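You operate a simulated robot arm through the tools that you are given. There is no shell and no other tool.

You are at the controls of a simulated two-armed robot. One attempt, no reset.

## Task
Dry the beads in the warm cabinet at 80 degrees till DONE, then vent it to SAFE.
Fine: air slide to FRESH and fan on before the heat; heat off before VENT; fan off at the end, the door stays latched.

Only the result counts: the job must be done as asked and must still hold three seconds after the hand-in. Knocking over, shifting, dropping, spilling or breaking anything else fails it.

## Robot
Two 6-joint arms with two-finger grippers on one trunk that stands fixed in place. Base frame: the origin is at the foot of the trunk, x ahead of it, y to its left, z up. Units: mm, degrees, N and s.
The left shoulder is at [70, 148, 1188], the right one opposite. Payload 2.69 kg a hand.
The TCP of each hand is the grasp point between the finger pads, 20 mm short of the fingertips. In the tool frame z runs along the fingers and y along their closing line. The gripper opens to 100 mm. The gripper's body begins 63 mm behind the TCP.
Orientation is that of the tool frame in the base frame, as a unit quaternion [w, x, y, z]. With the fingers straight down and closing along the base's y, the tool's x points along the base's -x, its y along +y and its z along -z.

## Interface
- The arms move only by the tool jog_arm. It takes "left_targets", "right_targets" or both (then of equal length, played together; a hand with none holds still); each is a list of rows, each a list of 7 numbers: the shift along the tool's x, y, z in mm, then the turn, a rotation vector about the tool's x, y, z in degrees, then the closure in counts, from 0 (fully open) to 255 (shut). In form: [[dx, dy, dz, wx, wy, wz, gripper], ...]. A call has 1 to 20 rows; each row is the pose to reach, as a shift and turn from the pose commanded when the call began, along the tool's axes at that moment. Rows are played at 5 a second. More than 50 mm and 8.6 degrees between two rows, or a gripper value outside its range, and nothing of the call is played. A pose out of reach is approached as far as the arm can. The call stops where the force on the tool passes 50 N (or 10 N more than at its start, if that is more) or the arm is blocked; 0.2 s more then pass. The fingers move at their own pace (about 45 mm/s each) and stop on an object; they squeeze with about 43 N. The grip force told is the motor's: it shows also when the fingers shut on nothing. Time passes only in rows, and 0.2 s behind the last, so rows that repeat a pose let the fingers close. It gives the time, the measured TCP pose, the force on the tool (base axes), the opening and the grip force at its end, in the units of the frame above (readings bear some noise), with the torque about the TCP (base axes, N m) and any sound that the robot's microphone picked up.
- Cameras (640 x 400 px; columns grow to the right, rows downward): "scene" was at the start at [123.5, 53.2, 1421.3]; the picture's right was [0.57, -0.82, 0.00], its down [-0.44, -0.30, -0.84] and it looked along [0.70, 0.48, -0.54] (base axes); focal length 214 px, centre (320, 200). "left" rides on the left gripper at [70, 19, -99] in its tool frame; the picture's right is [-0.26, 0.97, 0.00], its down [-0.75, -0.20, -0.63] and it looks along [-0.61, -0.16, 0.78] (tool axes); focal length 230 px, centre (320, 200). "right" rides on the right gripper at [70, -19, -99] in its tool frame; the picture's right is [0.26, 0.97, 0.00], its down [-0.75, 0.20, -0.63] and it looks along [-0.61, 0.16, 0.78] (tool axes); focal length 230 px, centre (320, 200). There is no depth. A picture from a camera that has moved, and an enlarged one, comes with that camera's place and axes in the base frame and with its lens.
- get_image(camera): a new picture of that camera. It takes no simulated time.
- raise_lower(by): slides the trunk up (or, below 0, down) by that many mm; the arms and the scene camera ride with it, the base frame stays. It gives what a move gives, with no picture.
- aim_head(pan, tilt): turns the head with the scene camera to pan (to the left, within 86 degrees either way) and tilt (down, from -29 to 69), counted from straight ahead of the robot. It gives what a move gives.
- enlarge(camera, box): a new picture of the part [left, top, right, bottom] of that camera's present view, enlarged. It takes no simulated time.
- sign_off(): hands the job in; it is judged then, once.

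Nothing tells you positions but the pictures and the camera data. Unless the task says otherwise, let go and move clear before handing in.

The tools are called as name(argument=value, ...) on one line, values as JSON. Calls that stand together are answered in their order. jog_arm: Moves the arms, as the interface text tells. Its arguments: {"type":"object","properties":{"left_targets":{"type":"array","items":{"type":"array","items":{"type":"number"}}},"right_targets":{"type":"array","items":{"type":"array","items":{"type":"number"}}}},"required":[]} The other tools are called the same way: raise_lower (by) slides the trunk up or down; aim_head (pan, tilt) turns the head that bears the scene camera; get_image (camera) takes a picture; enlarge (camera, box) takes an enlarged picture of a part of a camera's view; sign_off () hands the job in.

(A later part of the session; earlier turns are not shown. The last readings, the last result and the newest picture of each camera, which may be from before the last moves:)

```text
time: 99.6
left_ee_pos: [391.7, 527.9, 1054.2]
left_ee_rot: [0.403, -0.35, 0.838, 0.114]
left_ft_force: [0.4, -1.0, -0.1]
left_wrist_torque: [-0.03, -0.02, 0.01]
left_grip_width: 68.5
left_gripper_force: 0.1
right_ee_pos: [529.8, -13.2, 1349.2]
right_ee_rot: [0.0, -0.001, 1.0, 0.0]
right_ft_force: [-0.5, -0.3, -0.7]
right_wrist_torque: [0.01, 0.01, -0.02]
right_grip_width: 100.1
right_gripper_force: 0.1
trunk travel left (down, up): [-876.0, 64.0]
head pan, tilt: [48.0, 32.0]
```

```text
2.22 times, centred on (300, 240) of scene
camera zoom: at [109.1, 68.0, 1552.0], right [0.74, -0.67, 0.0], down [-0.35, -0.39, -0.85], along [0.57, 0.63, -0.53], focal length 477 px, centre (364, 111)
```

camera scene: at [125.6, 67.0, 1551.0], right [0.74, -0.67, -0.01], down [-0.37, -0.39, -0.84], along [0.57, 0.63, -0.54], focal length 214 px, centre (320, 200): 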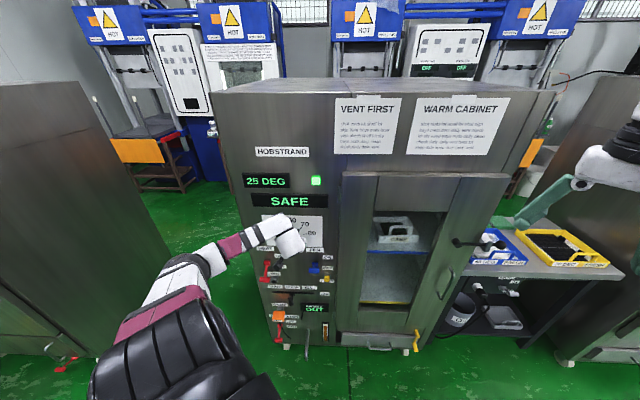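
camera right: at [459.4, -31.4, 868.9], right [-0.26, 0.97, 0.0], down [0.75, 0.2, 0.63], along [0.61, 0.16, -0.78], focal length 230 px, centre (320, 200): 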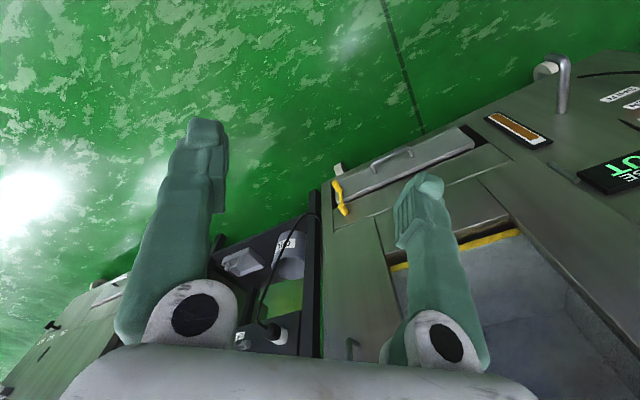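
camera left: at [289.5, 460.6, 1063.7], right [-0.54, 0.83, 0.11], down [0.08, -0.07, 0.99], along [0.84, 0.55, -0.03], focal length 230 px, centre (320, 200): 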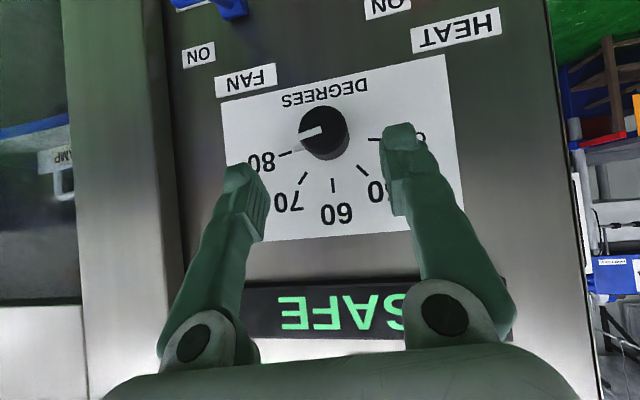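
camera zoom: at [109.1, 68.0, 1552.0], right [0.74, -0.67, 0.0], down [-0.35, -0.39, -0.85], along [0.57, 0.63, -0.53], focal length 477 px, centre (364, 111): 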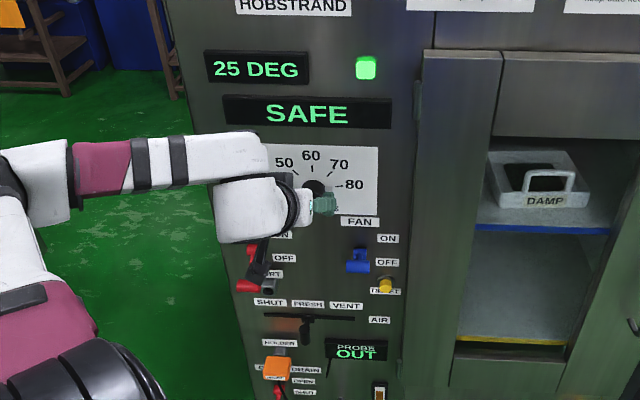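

The dial is set to 80, the fan is on and the slide is at FRESH. Next I'll lower the trunk and bring the hand in front of the HEAT lever.

raise_lower(by=-130)

jog_arm(left_targets=[[10, 30, 3, -1.3, 0, 1.5, 60], [21, 61, 5, -2.6, 0, 3, 60], [31, 92, 8, -4, 0, 4.5, 60], [42, 122, 11, -5.2, 0.3, 6, 60]])

get_image(camera="left")

get_image(camera="scene")

```text
time: 101.2
left_ee_pos: [392.0, 529.7, 924.0]
left_ee_rot: [0.402, -0.349, 0.839, 0.114]
left_ft_force: [-0.4, 0.1, -0.4]
left_wrist_torque: [0.02, 0.02, 0.0]
left_grip_width: 68.3
left_gripper_force: 0.1
right_ee_pos: [529.9, -11.6, 1219.9]
right_ee_rot: [0.0, -0.001, 1.0, 0.0]
right_ft_force: [-0.1, 0.0, -0.4]
right_wrist_torque: [-0.02, 0.01, 0.0]
right_grip_width: 99.9
right_gripper_force: 0.1
trunk travel left (down, up): [-746.0, 194.0]
head pan, tilt: [48.0, 32.0]
```

```text
time: 102.2
left_ee_pos: [296.6, 602.6, 871.8]
left_ee_rot: [0.377, -0.323, 0.851, 0.172]
left_ft_force: [-0.4, 0.5, 0.9]
left_wrist_torque: [0.04, -0.01, -0.01]
left_grip_width: 76.7
left_gripper_force: 0.0
right_ee_pos: [529.3, -10.5, 1220.1]
right_ee_rot: [0.0, -0.001, 1.0, 0.0]
right_ft_force: [0.0, 0.2, 0.2]
right_wrist_torque: [-0.01, -0.02, 0.01]
right_grip_width: 100.2
right_gripper_force: 0.0
trunk travel left (down, up): [-746.0, 194.0]
head pan, tilt: [48.0, 32.0]
```

```text
taken
camera left: at [195.6, 534.1, 884.9], right [-0.53, 0.82, 0.24], down [0.18, -0.17, 0.97], along [0.83, 0.55, -0.06], focal length 230 px, centre (320, 200)
```

left: 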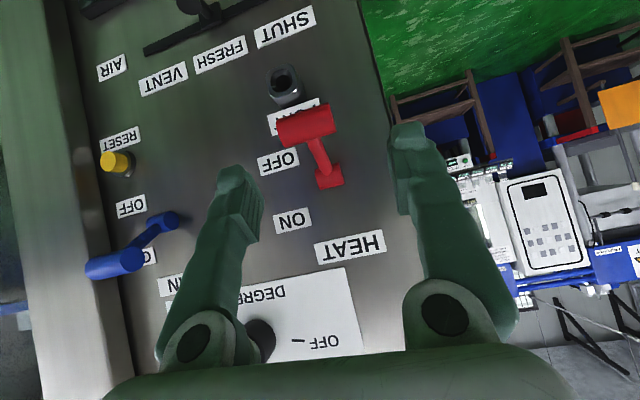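

```text
taken
camera scene: at [109.0, 70.0, 1422.0], right [0.74, -0.67, 0.0], down [-0.35, -0.39, -0.85], along [0.57, 0.63, -0.53], focal length 214 px, centre (320, 200)
```

scene: 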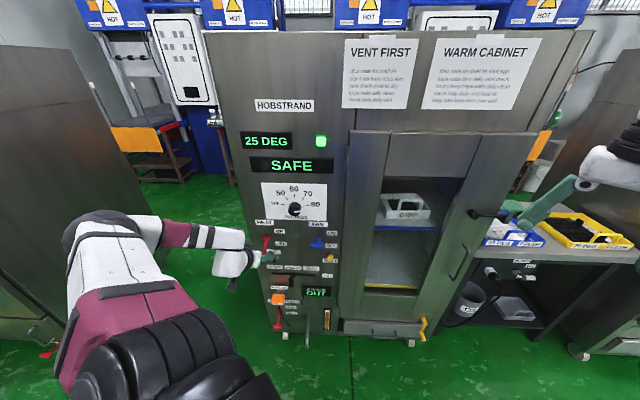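

I have a clear view of the HEAT lever: bar centre at e≈-207, d≈694, z≈814, about 45 mm wide. I'll bring the open fingers to either end of the bar.

jog_arm(left_targets=[[3, -9.6, 30, 0, 0, 0, 60], [4.8, -9.6, 55, 0, 0, 0, 60], [4.8, -9.6, 75, 0, 0, 0, 60]])

get_image(camera="left")

```text
time: 103.0
left_ee_pos: [342.8, 633.6, 819.3]
left_ee_rot: [0.377, -0.323, 0.851, 0.172]
left_ft_force: [0.2, 0.0, 0.8]
left_wrist_torque: [0.01, 0.02, 0.01]
left_grip_width: 76.5
left_gripper_force: 0.2
right_ee_pos: [529.9, -10.8, 1220.4]
right_ee_rot: [-0.001, -0.002, 1.0, 0.0]
right_ft_force: [-0.2, -0.3, 0.0]
right_wrist_torque: [0.02, 0.03, 0.01]
right_grip_width: 100.0
right_gripper_force: 0.0
trunk travel left (down, up): [-746.0, 194.0]
head pan, tilt: [48.0, 32.0]
```

```text
taken
camera left: at [240.5, 565.4, 832.5], right [-0.52, 0.82, 0.24], down [0.18, -0.17, 0.97], along [0.83, 0.55, -0.06], focal length 230 px, centre (320, 200)
```

left: 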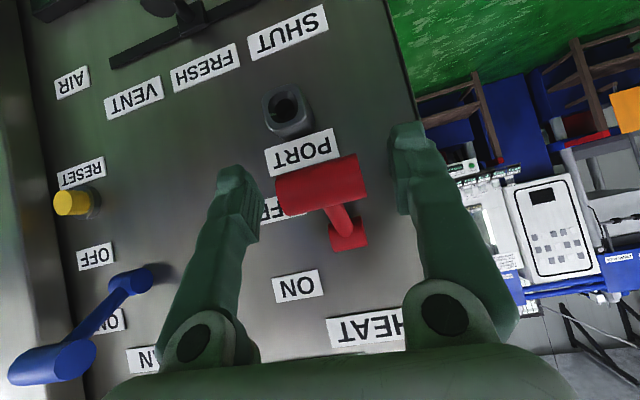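

The bar sits exactly at the grasp point. Closing on its ends.

jog_arm(left_targets=[[0, 0, 0, 0, 0, 0, 100], [0, 0, 0, 0, 0, 0, 140], [0, 0, 0, 0, 0, 0, 170], [0, 0, 0, 0, 0, 0, 170]])

get_image(camera="left")

```text
time: 104.0
left_ee_pos: [339.4, 636.2, 818.0]
left_ee_rot: [0.377, -0.324, 0.85, 0.172]
left_ft_force: [-1.2, 5.8, 2.0]
left_wrist_torque: [-0.07, -0.09, 0.15]
left_grip_width: 34.8
left_gripper_force: 28.0
right_ee_pos: [528.7, -9.9, 1220.3]
right_ee_rot: [0.0, -0.003, 1.0, -0.001]
right_ft_force: [-0.4, -0.5, -0.5]
right_wrist_torque: [-0.03, 0.01, 0.01]
right_grip_width: 99.8
right_gripper_force: 0.1
trunk travel left (down, up): [-746.0, 194.0]
head pan, tilt: [48.0, 32.0]
```

```text
taken
camera left: at [238.8, 566.6, 832.4], right [-0.53, 0.82, 0.24], down [0.18, -0.17, 0.97], along [0.83, 0.55, -0.06], focal length 230 px, centre (320, 200)
```

left: 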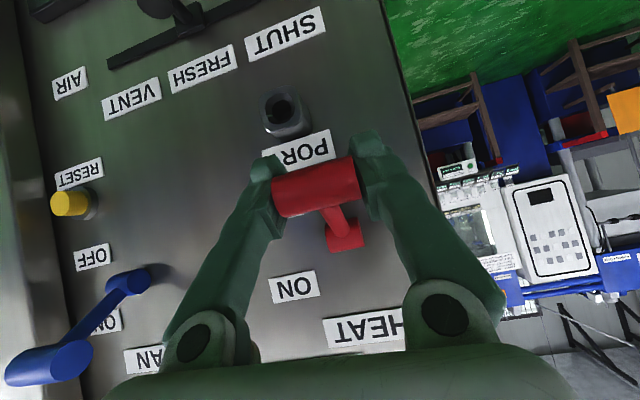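

The bar is firmly gripped at its ends. I'll swing it up along the lever's arc to ON.

jog_arm(left_targets=[[-1.9, 0, -5.9, 0, 0, 0, 170], [-3.9, 0, -11.8, 0, 0, 0, 170], [-10, 0, -22, 0, 0, 0, 170], [-18.2, 0, -30.7, 0, 0, 0, 170], [-27.9, 0, -37.6, 0, 0, 0, 170], [-38.9, 0, -42.3, 0, 0, 0, 170], [-51, 0, -44.5, 0, 0, 0, 170]])

get_image(camera="left")

enlarge(camera="scene", box=[220, 110, 360, 330])

```text
time: 105.6
left_ee_pos: [349.7, 628.5, 888.7]
left_ee_rot: [0.381, -0.319, 0.852, 0.166]
left_ft_force: [0.3, 0.2, -1.0]
left_wrist_torque: [0.02, -0.04, -0.04]
left_grip_width: 33.5
left_gripper_force: 0.2
right_ee_pos: [529.8, -13.4, 1220.3]
right_ee_rot: [0.0, 0.001, 1.0, -0.001]
right_ft_force: [-0.9, 0.6, 0.6]
right_wrist_torque: [-0.04, -0.04, -0.02]
right_grip_width: 100.0
right_gripper_force: 0.2
trunk travel left (down, up): [-746.0, 194.0]
head pan, tilt: [48.0, 32.0]
```

```text
taken
camera left: at [247.9, 560.6, 901.2], right [-0.52, 0.82, 0.23], down [0.17, -0.17, 0.97], along [0.84, 0.54, -0.06], focal length 230 px, centre (320, 200)
```

left: 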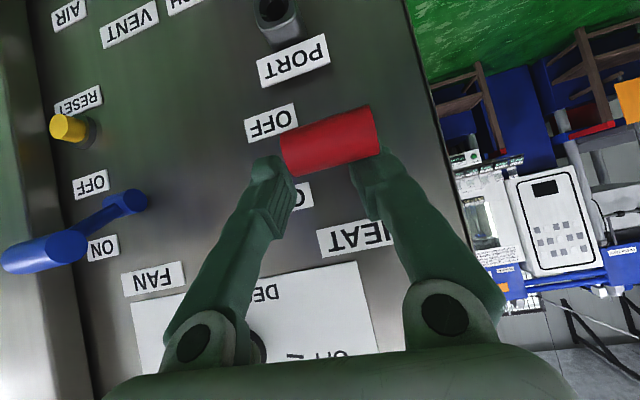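

```text
1.82 times, centred on (290, 220) of scene
camera zoom: at [109.8, 69.6, 1422.0], right [0.74, -0.67, 0.0], down [-0.36, -0.39, -0.85], along [0.57, 0.63, -0.53], focal length 390 px, centre (374, 164)
```

zoom: 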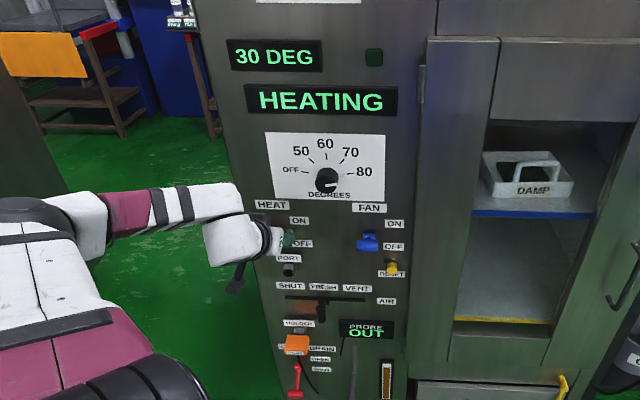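

The display now reads HEATING at 30 DEG, so the heat is on. The bar slipped out of the grip near the end, so I'll check whether the lever is fully at ON, comparing it with the FAN lever.

enlarge(camera="scene", box=[240, 180, 350, 260])

enlarge(camera="left", box=[0, 60, 440, 340])

```text
5.00 times, centred on (295, 220) of scene
camera zoom: at [109.8, 69.6, 1422.0], right [0.74, -0.67, 0.0], down [-0.36, -0.39, -0.85], along [0.57, 0.63, -0.53], focal length 1072 px, centre (445, 100)
```

zoom: 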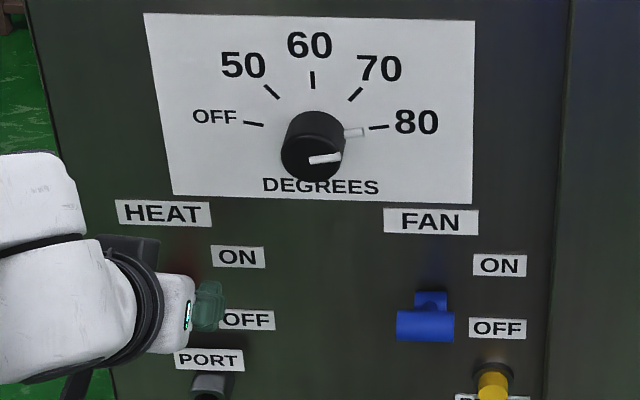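

```text
1.43 times, centred on (220, 200) of left
camera zoom: at [247.9, 560.6, 901.2], right [-0.52, 0.82, 0.23], down [0.17, -0.17, 0.97], along [0.84, 0.54, -0.06], focal length 329 px, centre (463, 200)
```

zoom: 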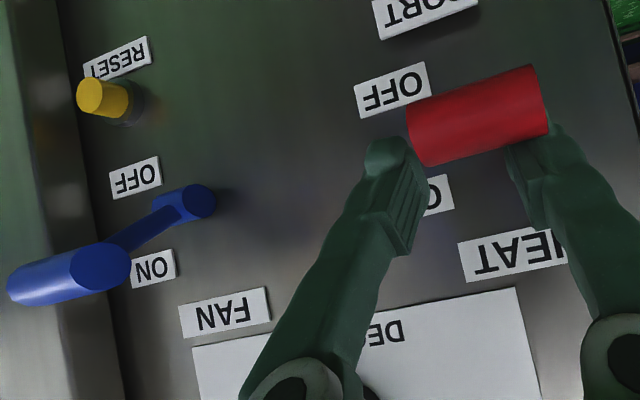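

The dial is confirmed at 80. The HEAT lever looks about 17° up, against about 32° for the FAN lever, so it should be pushed fully home. I'll withdraw, close the fingers and come in under the bar.

jog_arm(left_targets=[[0, 0, -45, 0, 0, 0, 170], [0, 0, -90, 0, 0, 0, 170], [38, 5, -75, 0, 0, 0, 255], [75, 10, -61, 0, 0, 0, 255]])

get_image(camera="left")

enlarge(camera="scene", box=[210, 110, 370, 280])

```text
time: 106.6
left_ee_pos: [290.3, 581.6, 871.8]
left_ee_rot: [0.373, -0.324, 0.852, 0.17]
left_ft_force: [-1.0, 0.3, -0.3]
left_wrist_torque: [-0.01, 0.0, 0.0]
left_grip_width: 0.0
left_gripper_force: 15.5
left hand out of reach, approached as far as the arm can: row 2, 3, 4
right_ee_pos: [528.3, -8.9, 1221.2]
right_ee_rot: [0.001, -0.003, 1.0, 0.0]
right_ft_force: [-0.3, -0.5, 0.3]
right_wrist_torque: [-0.08, -0.03, 0.04]
right_grip_width: 99.9
right_gripper_force: 0.0
trunk travel left (down, up): [-746.0, 194.0]
head pan, tilt: [48.0, 32.0]
```

```text
taken
camera left: at [190.2, 512.0, 885.8], right [-0.53, 0.82, 0.24], down [0.19, -0.16, 0.97], along [0.83, 0.55, -0.07], focal length 230 px, centre (320, 200)
```

left: 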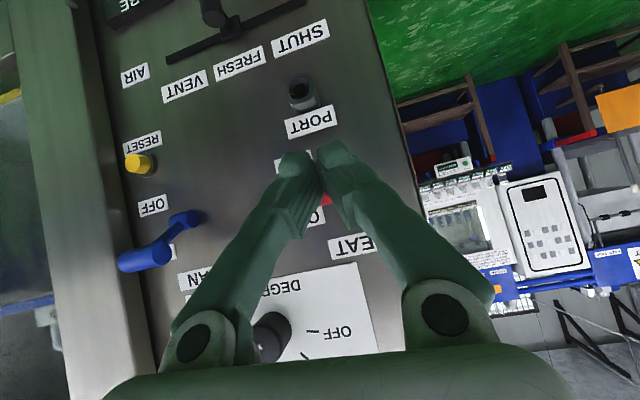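

```text
2.35 times, centred on (290, 195) of scene
camera zoom: at [107.6, 71.3, 1422.1], right [0.74, -0.67, 0.0], down [-0.35, -0.4, -0.85], along [0.57, 0.63, -0.53], focal length 505 px, centre (391, 212)
```

zoom: 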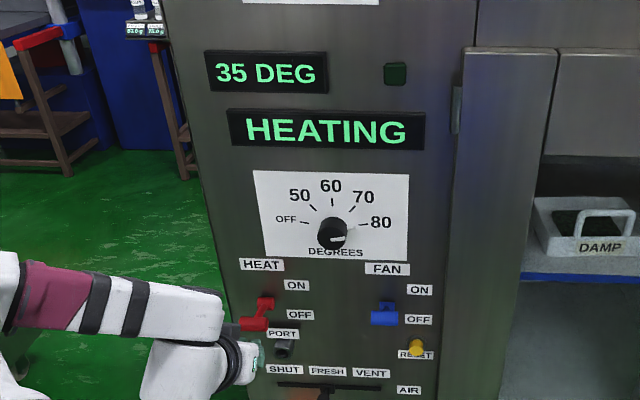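

It's heating at 35 DEG, and comparing levers confirms HEAT is roughly 12° short of full travel. I'll slip the closed fingers under the bar and press it up to the stop.

jog_arm(left_targets=[[-5, 0, 17, 0, 0, 0, 255], [-14, 0, 35, 0, 0, 0, 255], [-19, 0, 35, 0, 0, 0, 255], [-24, 0, 35, 0, 0, 0, 255], [-29, 0, 35, 0, 0, 0, 255], [-34, 0, 35, 0, 0, 0, 255], [-39, 0, 35, 0, 0, 0, 255]])

get_image(camera="left")

enlarge(camera="scene", box=[210, 110, 370, 280])

```text
time: 108.1
left_ee_pos: [326.1, 610.3, 868.9]
left_ee_rot: [0.37, -0.331, 0.853, 0.163]
left_ft_force: [-3.1, -6.5, -13.5]
left_wrist_torque: [-0.15, 0.07, 0.07]
left_grip_width: 0.0
left_gripper_force: 29.6
right_ee_pos: [529.0, -7.8, 1218.5]
right_ee_rot: [-0.001, -0.002, 1.0, -0.001]
right_ft_force: [0.0, 0.7, -0.3]
right_wrist_torque: [-0.05, -0.03, 0.02]
right_grip_width: 100.0
right_gripper_force: 0.1
trunk travel left (down, up): [-746.0, 194.0]
head pan, tilt: [48.0, 32.0]
stopped in row 7 (left hand): the force on the tool passed its limit at 55 N (the readings are from after the stop); the commanded pose is now the measured one
```

```text
taken
camera left: at [225.2, 541.1, 884.2], right [-0.53, 0.82, 0.22], down [0.19, -0.14, 0.97], along [0.83, 0.56, -0.08], focal length 230 px, centre (320, 200)
```

left: 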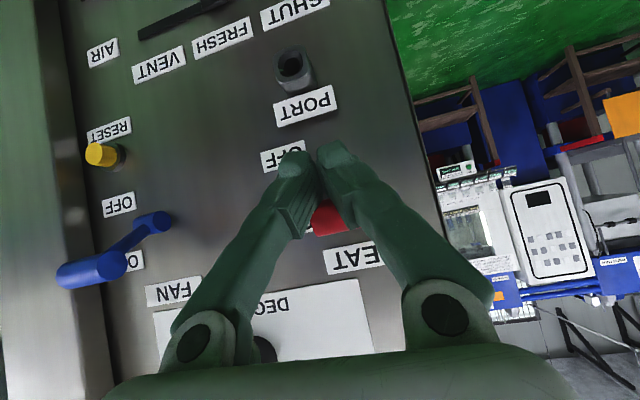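

```text
2.35 times, centred on (290, 195) of scene
camera zoom: at [110.6, 70.9, 1421.9], right [0.74, -0.67, 0.0], down [-0.36, -0.4, -0.85], along [0.57, 0.63, -0.53], focal length 505 px, centre (391, 212)
```

zoom: 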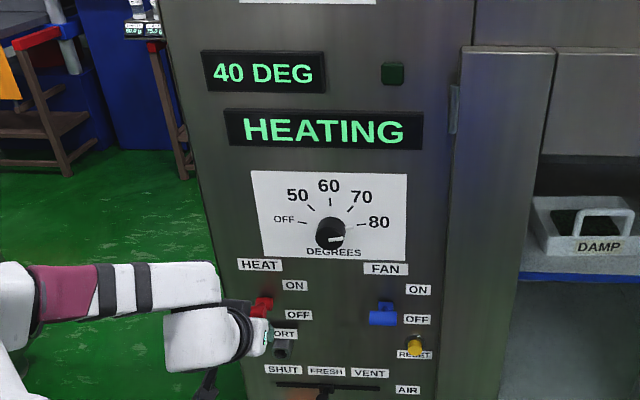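

The lever reached its stop and the cabinet is at 40 DEG. I'll ease down off the bar and back away, then watch the temperature.

jog_arm(left_targets=[[8, 0, 0, 0, 0, 0, 255], [16, 0, -4, 0, 0, 0, 255], [16, 0, -30, 0, 0, 0, 255], [10, 0, -50, 0, 0, 0, 255]])

get_image(camera="left")

enlarge(camera="scene", box=[210, 110, 370, 280])

```text
time: 109.1
left_ee_pos: [296.3, 577.6, 897.4]
left_ee_rot: [0.373, -0.327, 0.852, 0.166]
left_ft_force: [0.5, 0.0, -0.6]
left_wrist_torque: [-0.02, 0.04, 0.02]
left_grip_width: 0.2
left_gripper_force: 29.5
right_ee_pos: [529.5, -13.5, 1219.0]
right_ee_rot: [0.0, -0.002, 1.0, 0.001]
right_ft_force: [-0.6, -0.2, 0.1]
right_wrist_torque: [0.02, -0.03, 0.03]
right_grip_width: 100.0
right_gripper_force: 0.0
trunk travel left (down, up): [-746.0, 194.0]
head pan, tilt: [48.0, 32.0]
```

```text
taken
camera left: at [196.3, 509.1, 911.7], right [-0.53, 0.82, 0.23], down [0.19, -0.15, 0.97], along [0.83, 0.55, -0.07], focal length 230 px, centre (320, 200)
```

left: 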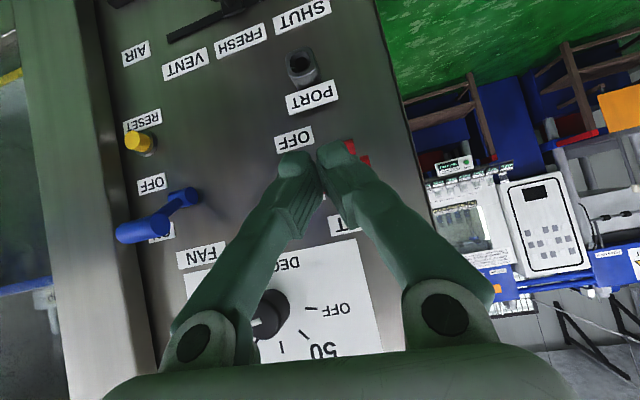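

```text
2.35 times, centred on (290, 195) of scene
camera zoom: at [110.4, 67.4, 1422.0], right [0.74, -0.67, 0.0], down [-0.36, -0.39, -0.85], along [0.57, 0.63, -0.53], focal length 505 px, centre (391, 212)
```

zoom: 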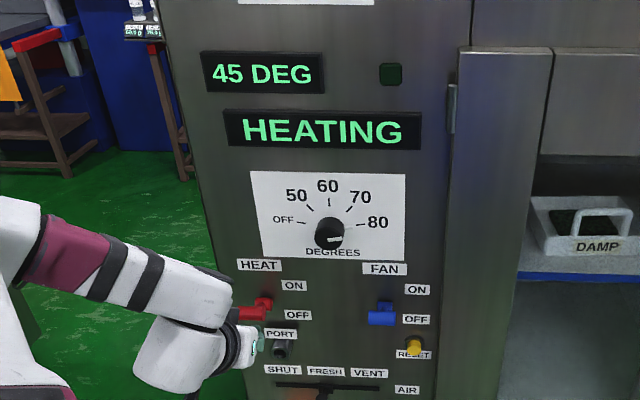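

It's at 45 DEG and rising. I'll hold still and wait, checking the display.

jog_arm(left_targets=[[0, 0, 0, 0, 0, 0, 255], [0, 0, 0, 0, 0, 0, 255], [0, 0, 0, 0, 0, 0, 255], [0, 0, 0, 0, 0, 0, 255], [0, 0, 0, 0, 0, 0, 255], [0, 0, 0, 0, 0, 0, 255], [0, 0, 0, 0, 0, 0, 255], [0, 0, 0, 0, 0, 0, 255], [0, 0, 0, 0, 0, 0, 255], [0, 0, 0, 0, 0, 0, 255], [0, 0, 0, 0, 0, 0, 255], [0, 0, 0, 0, 0, 0, 255], [0, 0, 0, 0, 0, 0, 255], [0, 0, 0, 0, 0, 0, 255], [0, 0, 0, 0, 0, 0, 255], [0, 0, 0, 0, 0, 0, 255], [0, 0, 0, 0, 0, 0, 255], [0, 0, 0, 0, 0, 0, 255], [0, 0, 0, 0, 0, 0, 255], [0, 0, 0, 0, 0, 0, 255]])

enlarge(camera="scene", box=[210, 110, 370, 280])

```text
time: 113.3
left_ee_pos: [297.4, 580.3, 896.8]
left_ee_rot: [0.373, -0.327, 0.852, 0.164]
left_ft_force: [0.2, 0.0, -0.1]
left_wrist_torque: [-0.01, 0.01, -0.01]
left_grip_width: 0.0
left_gripper_force: 28.9
right_ee_pos: [529.4, -11.6, 1219.5]
right_ee_rot: [0.0, -0.001, 1.0, 0.0]
right_ft_force: [-0.7, 0.8, -0.1]
right_wrist_torque: [0.03, -0.02, 0.01]
right_grip_width: 99.9
right_gripper_force: 0.1
trunk travel left (down, up): [-746.0, 194.0]
head pan, tilt: [48.0, 32.0]
```

```text
2.35 times, centred on (290, 195) of scene
camera zoom: at [109.8, 69.2, 1422.0], right [0.74, -0.67, 0.0], down [-0.35, -0.39, -0.85], along [0.57, 0.63, -0.53], focal length 505 px, centre (391, 212)
```

zoom: 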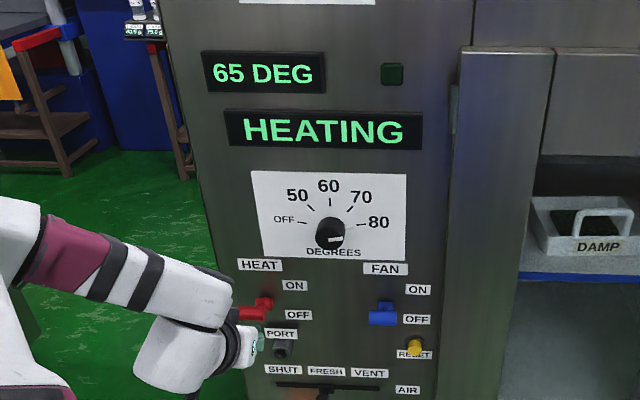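

It's at 65 DEG. While it climbs I'll move to a ready position in front of the HEAT bar with the fingers open.

jog_arm(left_targets=[[-11, 3, 0, 0, 0, 0, 200], [-22, 5, 2, 0, 0, 0, 120], [-32, 7.5, 4, 0, 0, 0, 60], [-32, 7.5, 4, 0, 0, 0, 60], [-32, 7.5, 4, 0, 0, 0, 60], [-32, 7.5, 4, 0, 0, 0, 60], [-32, 7.5, 4, 0, 0, 0, 60], [-32, 7.5, 4, 0, 0, 0, 60], [-32, 7.5, 4, 0, 0, 0, 60], [-32, 7.5, 4, 0, 0, 0, 60], [-32, 7.5, 4, 0, 0, 0, 60], [-32, 7.5, 4, 0, 0, 0, 60], [-32, 7.5, 4, 0, 0, 0, 60], [-32, 7.5, 4, 0, 0, 0, 60], [-32, 7.5, 4, 0, 0, 0, 60], [-32, 7.5, 4, 0, 0, 0, 60], [-32, 7.5, 4, 0, 0, 0, 60]])

enlarge(camera="scene", box=[210, 110, 370, 280])

get_image(camera="left")

```text
time: 116.9
left_ee_pos: [308.6, 601.0, 919.7]
left_ee_rot: [0.372, -0.328, 0.853, 0.164]
left_ft_force: [-0.4, -0.2, 0.1]
left_wrist_torque: [-0.03, 0.0, 0.0]
left_grip_width: 76.6
left_gripper_force: 0.1
right_ee_pos: [530.5, -9.6, 1220.0]
right_ee_rot: [0.0, -0.002, 1.0, 0.0]
right_ft_force: [-0.1, -0.1, -0.7]
right_wrist_torque: [0.02, -0.01, -0.01]
right_grip_width: 100.1
right_gripper_force: 0.0
trunk travel left (down, up): [-746.0, 194.0]
head pan, tilt: [48.0, 32.0]
```

```text
2.35 times, centred on (290, 195) of scene
camera zoom: at [109.8, 69.2, 1422.0], right [0.74, -0.67, 0.0], down [-0.35, -0.39, -0.85], along [0.57, 0.63, -0.53], focal length 505 px, centre (391, 212)
```

zoom: 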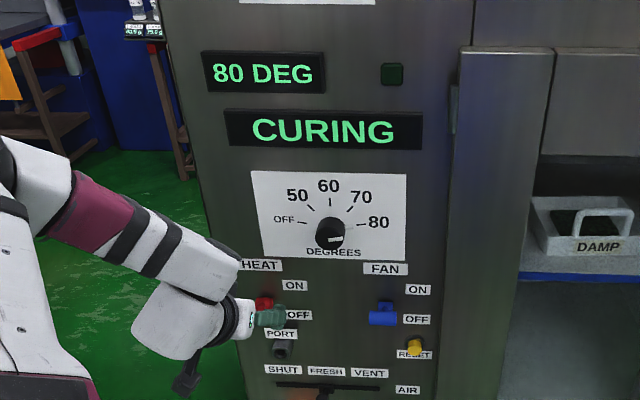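

```text
taken
camera left: at [208.4, 531.9, 933.2], right [-0.53, 0.82, 0.23], down [0.18, -0.15, 0.97], along [0.83, 0.55, -0.07], focal length 230 px, centre (320, 200)
```

left: 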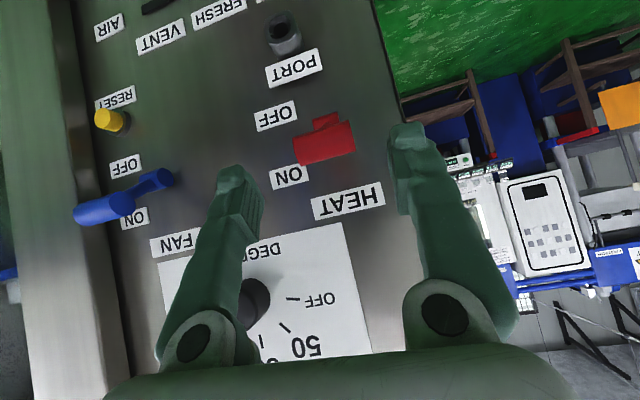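

It has reached 80 DEG and the display reads CURING. I'll hold and poll for DONE.

jog_arm(left_targets=[[0, 0, 0, 0, 0, 0, 60], [0, 0, 0, 0, 0, 0, 60], [0, 0, 0, 0, 0, 0, 60], [0, 0, 0, 0, 0, 0, 60], [0, 0, 0, 0, 0, 0, 60], [0, 0, 0, 0, 0, 0, 60], [0, 0, 0, 0, 0, 0, 60], [0, 0, 0, 0, 0, 0, 60], [0, 0, 0, 0, 0, 0, 60], [0, 0, 0, 0, 0, 0, 60], [0, 0, 0, 0, 0, 0, 60], [0, 0, 0, 0, 0, 0, 60], [0, 0, 0, 0, 0, 0, 60], [0, 0, 0, 0, 0, 0, 60], [0, 0, 0, 0, 0, 0, 60]])

enlarge(camera="scene", box=[210, 110, 370, 280])

```text
time: 120.1
left_ee_pos: [308.6, 600.9, 917.9]
left_ee_rot: [0.373, -0.327, 0.853, 0.164]
left_ft_force: [0.2, -0.2, 0.4]
left_wrist_torque: [0.01, 0.0, 0.01]
left_grip_width: 76.3
left_gripper_force: 0.0
right_ee_pos: [531.5, -11.1, 1220.7]
right_ee_rot: [-0.001, -0.002, 1.0, 0.0]
right_ft_force: [0.2, -0.3, 0.2]
right_wrist_torque: [0.02, 0.01, -0.03]
right_grip_width: 100.1
right_gripper_force: 0.1
trunk travel left (down, up): [-746.0, 194.0]
head pan, tilt: [48.0, 32.0]
```

```text
2.35 times, centred on (290, 195) of scene
camera zoom: at [109.8, 69.2, 1422.0], right [0.74, -0.67, 0.0], down [-0.35, -0.39, -0.85], along [0.57, 0.63, -0.53], focal length 505 px, centre (391, 212)
```

zoom: 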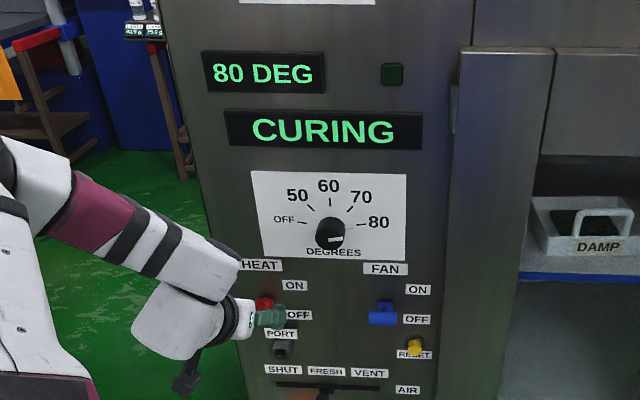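

It still reads CURING at 80 DEG, so I'll keep waiting.

jog_arm(left_targets=[[0, 0, 0, 0, 0, 0, 60], [0, 0, 0, 0, 0, 0, 60], [0, 0, 0, 0, 0, 0, 60], [0, 0, 0, 0, 0, 0, 60], [0, 0, 0, 0, 0, 0, 60], [0, 0, 0, 0, 0, 0, 60], [0, 0, 0, 0, 0, 0, 60], [0, 0, 0, 0, 0, 0, 60], [0, 0, 0, 0, 0, 0, 60], [0, 0, 0, 0, 0, 0, 60], [0, 0, 0, 0, 0, 0, 60], [0, 0, 0, 0, 0, 0, 60], [0, 0, 0, 0, 0, 0, 60], [0, 0, 0, 0, 0, 0, 60], [0, 0, 0, 0, 0, 0, 60]])

enlarge(camera="scene", box=[210, 110, 370, 280])

```text
time: 123.3
left_ee_pos: [308.2, 601.1, 918.9]
left_ee_rot: [0.372, -0.328, 0.852, 0.165]
left_ft_force: [0.7, 0.6, 0.1]
left_wrist_torque: [0.06, -0.04, 0.05]
left_grip_width: 76.4
left_gripper_force: 0.1
right_ee_pos: [529.6, -11.2, 1220.8]
right_ee_rot: [0.0, -0.001, 1.0, 0.0]
right_ft_force: [-0.5, 0.5, 0.2]
right_wrist_torque: [0.01, -0.01, 0.01]
right_grip_width: 99.8
right_gripper_force: 0.1
trunk travel left (down, up): [-746.0, 194.0]
head pan, tilt: [48.0, 32.0]
```

```text
2.35 times, centred on (290, 195) of scene
camera zoom: at [109.8, 69.2, 1422.0], right [0.74, -0.67, 0.0], down [-0.35, -0.39, -0.85], along [0.57, 0.63, -0.53], focal length 505 px, centre (391, 212)
```

zoom: 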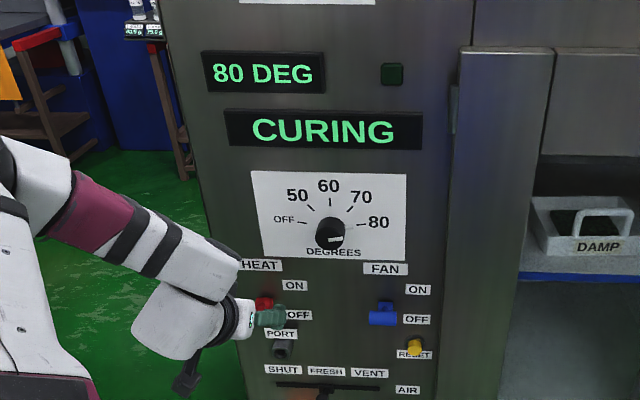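

It is still CURING. Continuing to wait.

jog_arm(left_targets=[[0, 0, 0, 0, 0, 0, 60], [0, 0, 0, 0, 0, 0, 60], [0, 0, 0, 0, 0, 0, 60], [0, 0, 0, 0, 0, 0, 60], [0, 0, 0, 0, 0, 0, 60], [0, 0, 0, 0, 0, 0, 60], [0, 0, 0, 0, 0, 0, 60], [0, 0, 0, 0, 0, 0, 60], [0, 0, 0, 0, 0, 0, 60], [0, 0, 0, 0, 0, 0, 60], [0, 0, 0, 0, 0, 0, 60], [0, 0, 0, 0, 0, 0, 60], [0, 0, 0, 0, 0, 0, 60], [0, 0, 0, 0, 0, 0, 60], [0, 0, 0, 0, 0, 0, 60]])

enlarge(camera="scene", box=[210, 110, 370, 280])

```text
time: 126.5
left_ee_pos: [308.1, 600.8, 919.6]
left_ee_rot: [0.373, -0.328, 0.852, 0.165]
left_ft_force: [0.6, -0.1, -0.2]
left_wrist_torque: [0.0, -0.01, 0.02]
left_grip_width: 76.7
left_gripper_force: 0.0
right_ee_pos: [529.9, -10.8, 1220.5]
right_ee_rot: [-0.001, -0.002, 1.0, 0.001]
right_ft_force: [-0.3, -0.1, 0.4]
right_wrist_torque: [0.0, -0.03, 0.0]
right_grip_width: 100.0
right_gripper_force: 0.0
trunk travel left (down, up): [-746.0, 194.0]
head pan, tilt: [48.0, 32.0]
```

```text
2.35 times, centred on (290, 195) of scene
camera zoom: at [109.8, 69.2, 1422.0], right [0.74, -0.67, 0.0], down [-0.35, -0.39, -0.85], along [0.57, 0.63, -0.53], focal length 505 px, centre (391, 212)
```

zoom: 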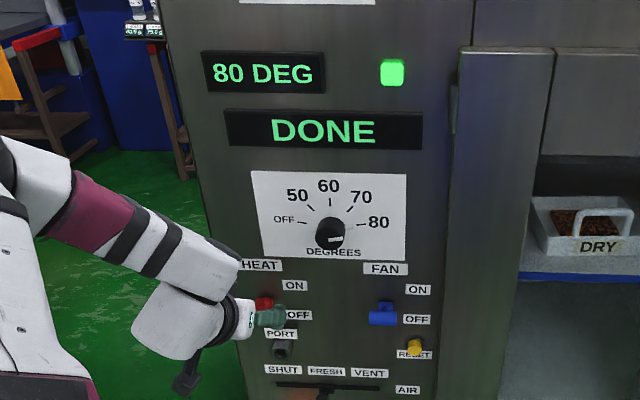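

The display reads DONE and the tray label now says DRY. I'll turn the heat off now by gripping the HEAT bar again.

jog_arm(left_targets=[[1, 1, 20, 0, 0, 0, 60], [2.8, 2, 45.5, 0, 0, 0, 60], [2.8, 2, 45.5, 0, 0, 0, 110], [2.8, 2, 45.5, 0, 0, 0, 170], [2.8, 2, 45.5, 0, 0, 0, 175], [2.8, 2, 45.5, 0, 0, 0, 175]])

get_image(camera="left")

```text
time: 127.9
left_ee_pos: [328.9, 624.9, 886.4]
left_ee_rot: [0.373, -0.328, 0.852, 0.165]
left_ft_force: [-0.4, 0.5, 0.6]
left_wrist_torque: [-0.09, -0.24, 0.32]
left_grip_width: 39.3
left_gripper_force: 37.6
right_ee_pos: [529.7, -11.3, 1219.7]
right_ee_rot: [0.0, -0.002, 1.0, 0.0]
right_ft_force: [-0.9, 1.3, 0.4]
right_wrist_torque: [0.01, -0.03, 0.02]
right_grip_width: 99.9
right_gripper_force: 0.1
trunk travel left (down, up): [-746.0, 194.0]
head pan, tilt: [48.0, 32.0]
```

```text
taken
camera left: at [228.4, 556.4, 901.2], right [-0.53, 0.82, 0.23], down [0.18, -0.15, 0.97], along [0.83, 0.56, -0.07], focal length 230 px, centre (320, 200)
```

left: 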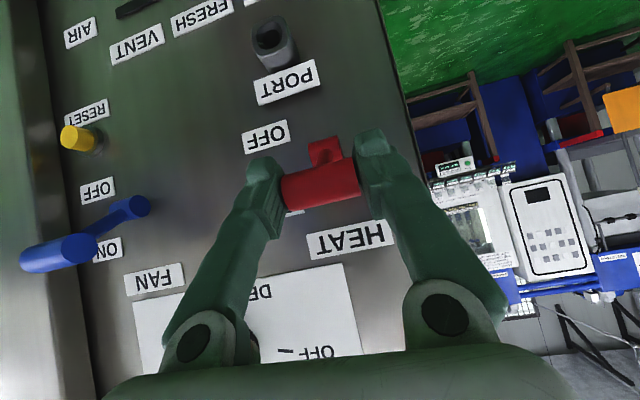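

It's a firm grip (39 mm). Swinging the lever down along its arc to OFF.

jog_arm(left_targets=[[6, 0, 1.8, 0, 0, 0, 175], [12, 0, 3.6, 0, 0, 0, 175], [22.8, 0, 8.9, 0, 0, 0, 175], [32.8, 0, 16.1, 0, 0, 0, 175], [41.2, 0, 24.9, 0, 0, 0, 175], [48, 0, 35, 0, 0, 0, 175], [52.9, 0, 46.2, 0, 0, 0, 175], [54.9, 0, 53, 0, 0, 0, 175]])

get_image(camera="left")

enlarge(camera="scene", box=[210, 110, 370, 280])

```text
time: 129.7
left_ee_pos: [329.1, 629.5, 810.6]
left_ee_rot: [0.373, -0.328, 0.852, 0.164]
left_ft_force: [-0.4, 0.3, -0.3]
left_wrist_torque: [-0.02, 0.0, 0.02]
left_grip_width: 31.2
left_gripper_force: 0.0
right_ee_pos: [529.6, -10.1, 1219.1]
right_ee_rot: [-0.001, -0.002, 1.0, -0.001]
right_ft_force: [0.4, 0.3, -1.2]
right_wrist_torque: [-0.02, -0.01, 0.0]
right_grip_width: 99.9
right_gripper_force: 0.0
trunk travel left (down, up): [-746.0, 194.0]
head pan, tilt: [48.0, 32.0]
```

```text
taken
camera left: at [229.1, 560.6, 824.3], right [-0.53, 0.82, 0.23], down [0.19, -0.15, 0.97], along [0.83, 0.55, -0.07], focal length 230 px, centre (320, 200)
```

left: 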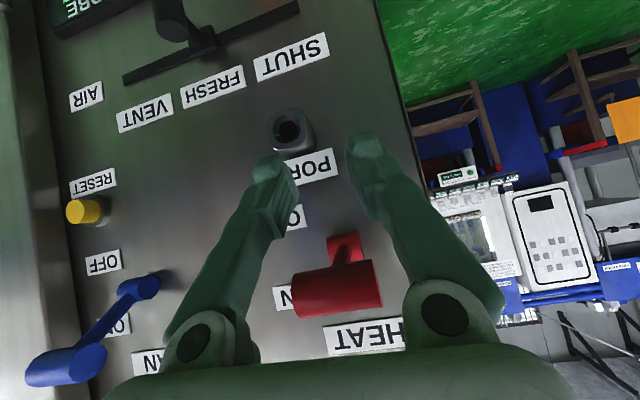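

```text
2.35 times, centred on (290, 195) of scene
camera zoom: at [110.4, 70.1, 1421.8], right [0.74, -0.67, 0.0], down [-0.36, -0.39, -0.85], along [0.57, 0.63, -0.53], focal length 505 px, centre (391, 212)
```

zoom: 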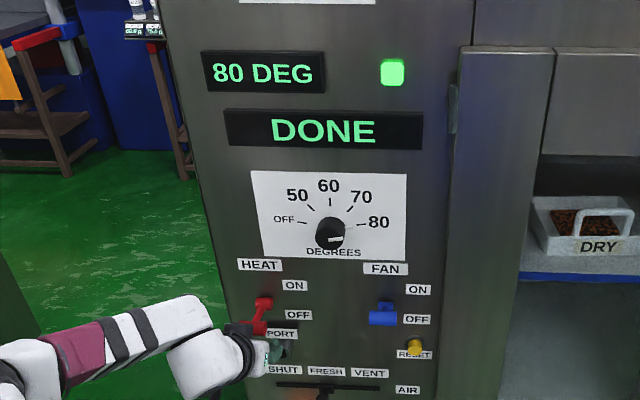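

The bar slipped out partway, with the lever at about +8°, just above horizontal. I'll withdraw, close the fingers, and push the bar down with the fingertips from above.

jog_arm(left_targets=[[0, 0, -40, 0, 0, 0, 175], [0, 0, -80, 0, 0, 0, 220], [0, 0, -110, 0, 0, 0, 255], [-15, 1, -95, 0, 0, 0, 255], [-30, 1, -80, 0, 0, 0, 255]])

get_image(camera="left")

enlarge(camera="scene", box=[210, 110, 370, 280])

```text
time: 130.9
left_ee_pos: [300.8, 602.6, 885.1]
left_ee_rot: [0.373, -0.328, 0.852, 0.165]
left_ft_force: [0.0, -0.4, 0.3]
left_wrist_torque: [0.06, -0.02, 0.0]
left_grip_width: 0.0
left_gripper_force: 29.7
left hand out of reach, approached as far as the arm can: row 3, 4
right_ee_pos: [529.3, -11.2, 1218.0]
right_ee_rot: [0.0, -0.002, 1.0, 0.0]
right_ft_force: [0.0, -0.4, -0.1]
right_wrist_torque: [-0.02, -0.02, -0.05]
right_grip_width: 100.0
right_gripper_force: 0.1
trunk travel left (down, up): [-746.0, 194.0]
head pan, tilt: [48.0, 32.0]
```

```text
taken
camera left: at [200.6, 533.5, 900.8], right [-0.53, 0.82, 0.23], down [0.19, -0.15, 0.97], along [0.83, 0.55, -0.07], focal length 230 px, centre (320, 200)
```

left: 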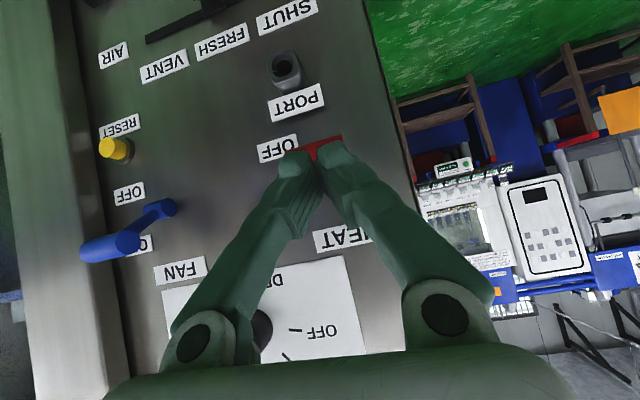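

```text
2.35 times, centred on (290, 195) of scene
camera zoom: at [109.8, 70.0, 1421.9], right [0.74, -0.67, 0.0], down [-0.35, -0.39, -0.85], along [0.57, 0.63, -0.53], focal length 505 px, centre (391, 212)
```

zoom: 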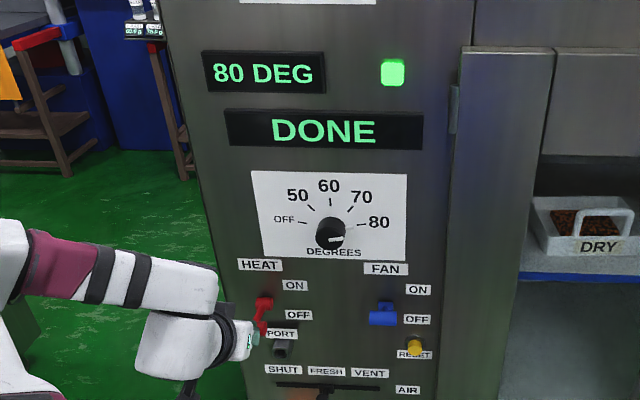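

jog_arm(left_targets=[[3, -4, 9, 0, 0, 0, 255], [7.3, -4, 18, 0, 0, 0, 255], [15.7, -4, 27, 0, 0, 0, 255], [22.5, -4, 38, 0, 0, 0, 255], [27.5, -4, 50, 0, 0, 0, 255], [29.3, -4, 57, 0, 0, 0, 255]])

get_image(camera="left")

enlarge(camera="scene", box=[210, 110, 370, 280])

```text
time: 132.3
left_ee_pos: [315.9, 612.1, 832.1]
left_ee_rot: [0.376, -0.326, 0.851, 0.166]
left_ft_force: [-12.7, -7.7, 19.7]
left_wrist_torque: [0.26, -0.13, 0.03]
left_grip_width: 5.9
left_gripper_force: 29.3
right_ee_pos: [524.2, -16.6, 1222.9]
right_ee_rot: [0.002, -0.002, 1.0, 0.003]
right_ft_force: [-0.7, -0.2, 0.4]
right_wrist_torque: [-0.01, 0.0, 0.0]
right_grip_width: 100.3
right_gripper_force: 0.0
trunk travel left (down, up): [-746.0, 194.0]
head pan, tilt: [48.0, 32.0]
```

```text
taken
camera left: at [215.6, 543.3, 844.4], right [-0.53, 0.82, 0.23], down [0.18, -0.16, 0.97], along [0.83, 0.55, -0.06], focal length 230 px, centre (320, 200)
```

left: 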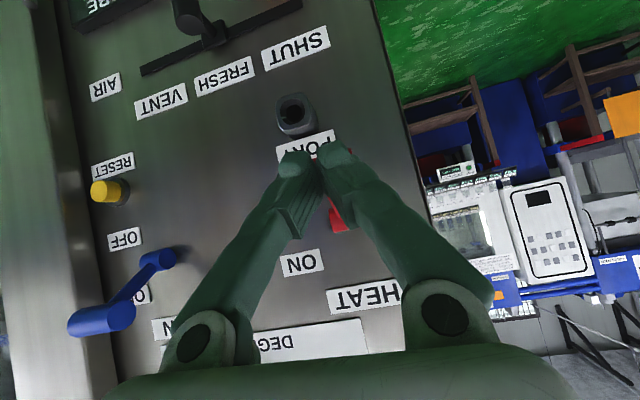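

```text
2.35 times, centred on (290, 195) of scene
camera zoom: at [103.5, 62.6, 1423.1], right [0.74, -0.67, 0.0], down [-0.35, -0.39, -0.85], along [0.57, 0.63, -0.52], focal length 505 px, centre (391, 212)
```

zoom: 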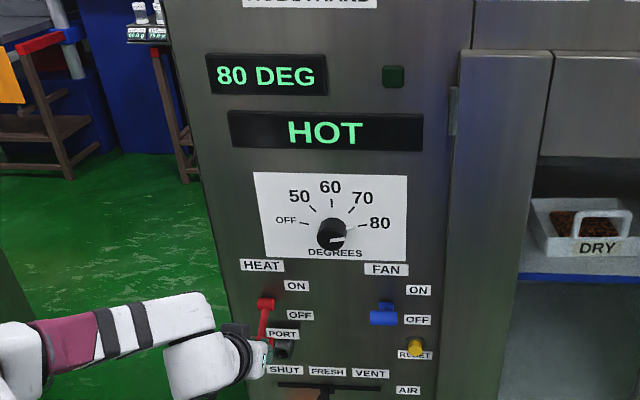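

The display now reads HOT with the lever down, so the heat is off. I'll back out and verify that the lever is fully at OFF.

jog_arm(left_targets=[[-2, 0, -15, 0, 0, 0, 230], [-2, 0, -40, 0, 0, 0, 230], [-2, 0, -70, 0, 0, 0, 230]])

get_image(camera="left")

enlarge(camera="scene", box=[210, 110, 370, 280])

```text
time: 133.1
left_ee_pos: [289.5, 579.5, 875.4]
left_ee_rot: [0.37, -0.328, 0.853, 0.165]
left_ft_force: [1.1, 0.7, -0.4]
left_wrist_torque: [-0.01, 0.04, 0.03]
left_grip_width: 9.9
left_gripper_force: 0.1
left hand out of reach, approached as far as the arm can: row 3
right_ee_pos: [529.3, -13.1, 1220.8]
right_ee_rot: [0.0, -0.001, 1.0, 0.0]
right_ft_force: [-0.5, 0.5, 0.3]
right_wrist_torque: [0.02, 0.0, 0.01]
right_grip_width: 100.1
right_gripper_force: 0.1
trunk travel left (down, up): [-746.0, 194.0]
head pan, tilt: [48.0, 32.0]
```

```text
taken
camera left: at [189.2, 509.7, 890.5], right [-0.53, 0.82, 0.23], down [0.19, -0.15, 0.97], along [0.83, 0.56, -0.08], focal length 230 px, centre (320, 200)
```

left: 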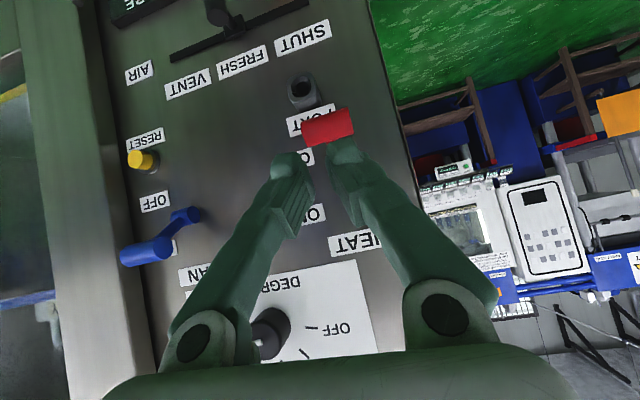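

```text
2.35 times, centred on (290, 195) of scene
camera zoom: at [109.7, 67.4, 1422.0], right [0.74, -0.67, 0.0], down [-0.35, -0.39, -0.85], along [0.57, 0.63, -0.53], focal length 505 px, centre (391, 212)
```

zoom: 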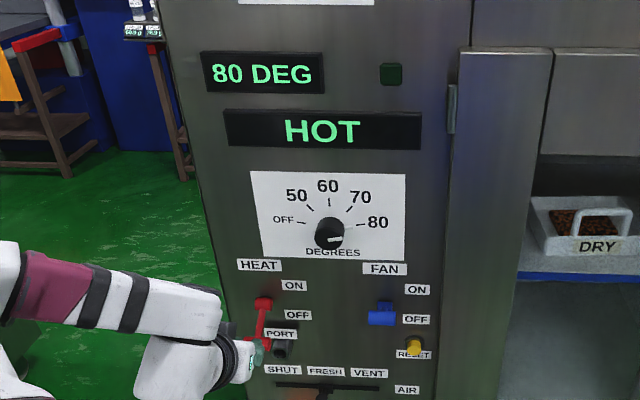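

HEAT is fully at OFF. Next I'll lower the trunk and go to the air slide handle at FRESH to move it to VENT.

raise_lower(by=-150)

jog_arm(left_targets=[[0, -28, 8, 0, 0, 0, 80], [0, -56, 16, 0, 0, 0, 80], [2, -83.5, 30, 0, 0, 0, 80], [4, -83.5, 52, 0, 0, 0, 80]])

get_image(camera="left")

get_image(camera="scene")

```text
time: 134.9
left_ee_pos: [289.4, 580.6, 725.3]
left_ee_rot: [0.371, -0.328, 0.853, 0.165]
left_ft_force: [-0.1, -0.4, 0.8]
left_wrist_torque: [0.01, 0.0, 0.02]
left_grip_width: 9.5
left_gripper_force: 0.0
right_ee_pos: [529.4, -11.7, 1069.2]
right_ee_rot: [0.0, -0.002, 1.0, 0.0]
right_ft_force: [0.0, 0.6, -0.1]
right_wrist_torque: [0.0, -0.01, 0.02]
right_grip_width: 99.9
right_gripper_force: 0.0
trunk travel left (down, up): [-596.0, 344.0]
head pan, tilt: [48.0, 32.0]
```

```text
time: 135.9
left_ee_pos: [369.9, 545.5, 681.3]
left_ee_rot: [0.37, -0.329, 0.853, 0.166]
left_ft_force: [-0.6, 0.4, 0.2]
left_wrist_torque: [-0.01, -0.01, -0.01]
left_grip_width: 68.5
left_gripper_force: 0.1
right_ee_pos: [528.8, -10.8, 1070.5]
right_ee_rot: [0.0, -0.002, 1.0, 0.0]
right_ft_force: [0.0, 0.2, 0.1]
right_wrist_torque: [0.01, -0.03, -0.03]
right_grip_width: 100.0
right_gripper_force: 0.0
trunk travel left (down, up): [-596.0, 344.0]
head pan, tilt: [48.0, 32.0]
```

```text
taken
camera left: at [270.4, 476.0, 696.6], right [-0.53, 0.82, 0.23], down [0.19, -0.15, 0.97], along [0.83, 0.56, -0.08], focal length 230 px, centre (320, 200)
```

left: 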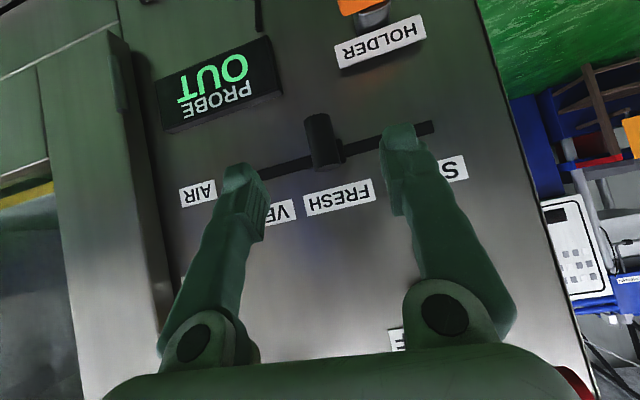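

```text
taken
camera scene: at [110.1, 69.8, 1271.9], right [0.74, -0.67, 0.0], down [-0.36, -0.39, -0.85], along [0.57, 0.63, -0.53], focal length 214 px, centre (320, 200)
```

scene: 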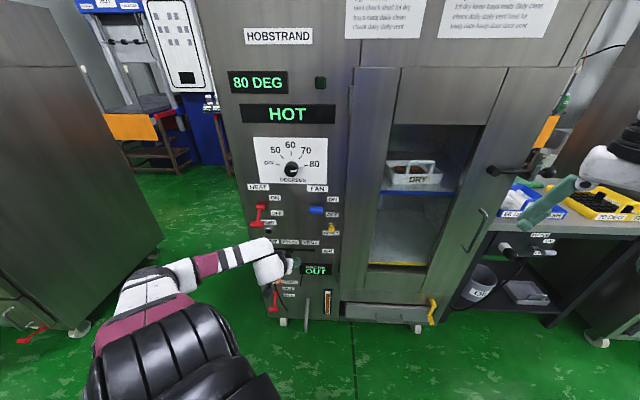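

The slide handle is ahead, centred. I'll advance and grip it.

jog_arm(left_targets=[[-4, -3, 25, 0, 0, 0, 80], [-8, -3, 50, 0, 0, 0, 80], [-10, -3, 75, 0, 0, 0, 80], [-10, -3, 75, 0, 0, 0, 150], [-10, -3, 75, 0, 0, 0, 230], [-10, -3, 75, 0, 0, 0, 230], [-10, -3, 75, 0, 0, 0, 230]])

get_image(camera="left")

```text
time: 137.5
left_ee_pos: [417.3, 584.5, 639.8]
left_ee_rot: [0.371, -0.328, 0.853, 0.164]
left_ft_force: [0.9, 1.7, -0.3]
left_wrist_torque: [-0.15, 0.18, 0.0]
left_grip_width: 18.6
left_gripper_force: 28.8
right_ee_pos: [529.5, -10.9, 1068.8]
right_ee_rot: [0.0, -0.002, 1.0, 0.0]
right_ft_force: [0.0, 0.8, 0.5]
right_wrist_torque: [0.0, 0.01, 0.02]
right_grip_width: 100.1
right_gripper_force: 0.0
trunk travel left (down, up): [-596.0, 344.0]
head pan, tilt: [48.0, 32.0]
```

```text
taken
camera left: at [316.8, 515.9, 655.3], right [-0.53, 0.82, 0.23], down [0.19, -0.15, 0.97], along [0.83, 0.56, -0.08], focal length 230 px, centre (320, 200)
```

left: 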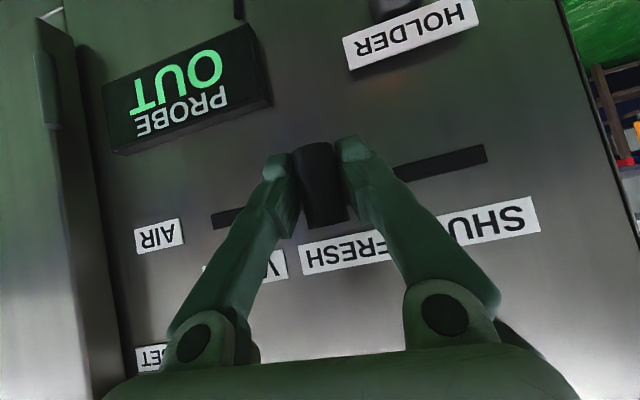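

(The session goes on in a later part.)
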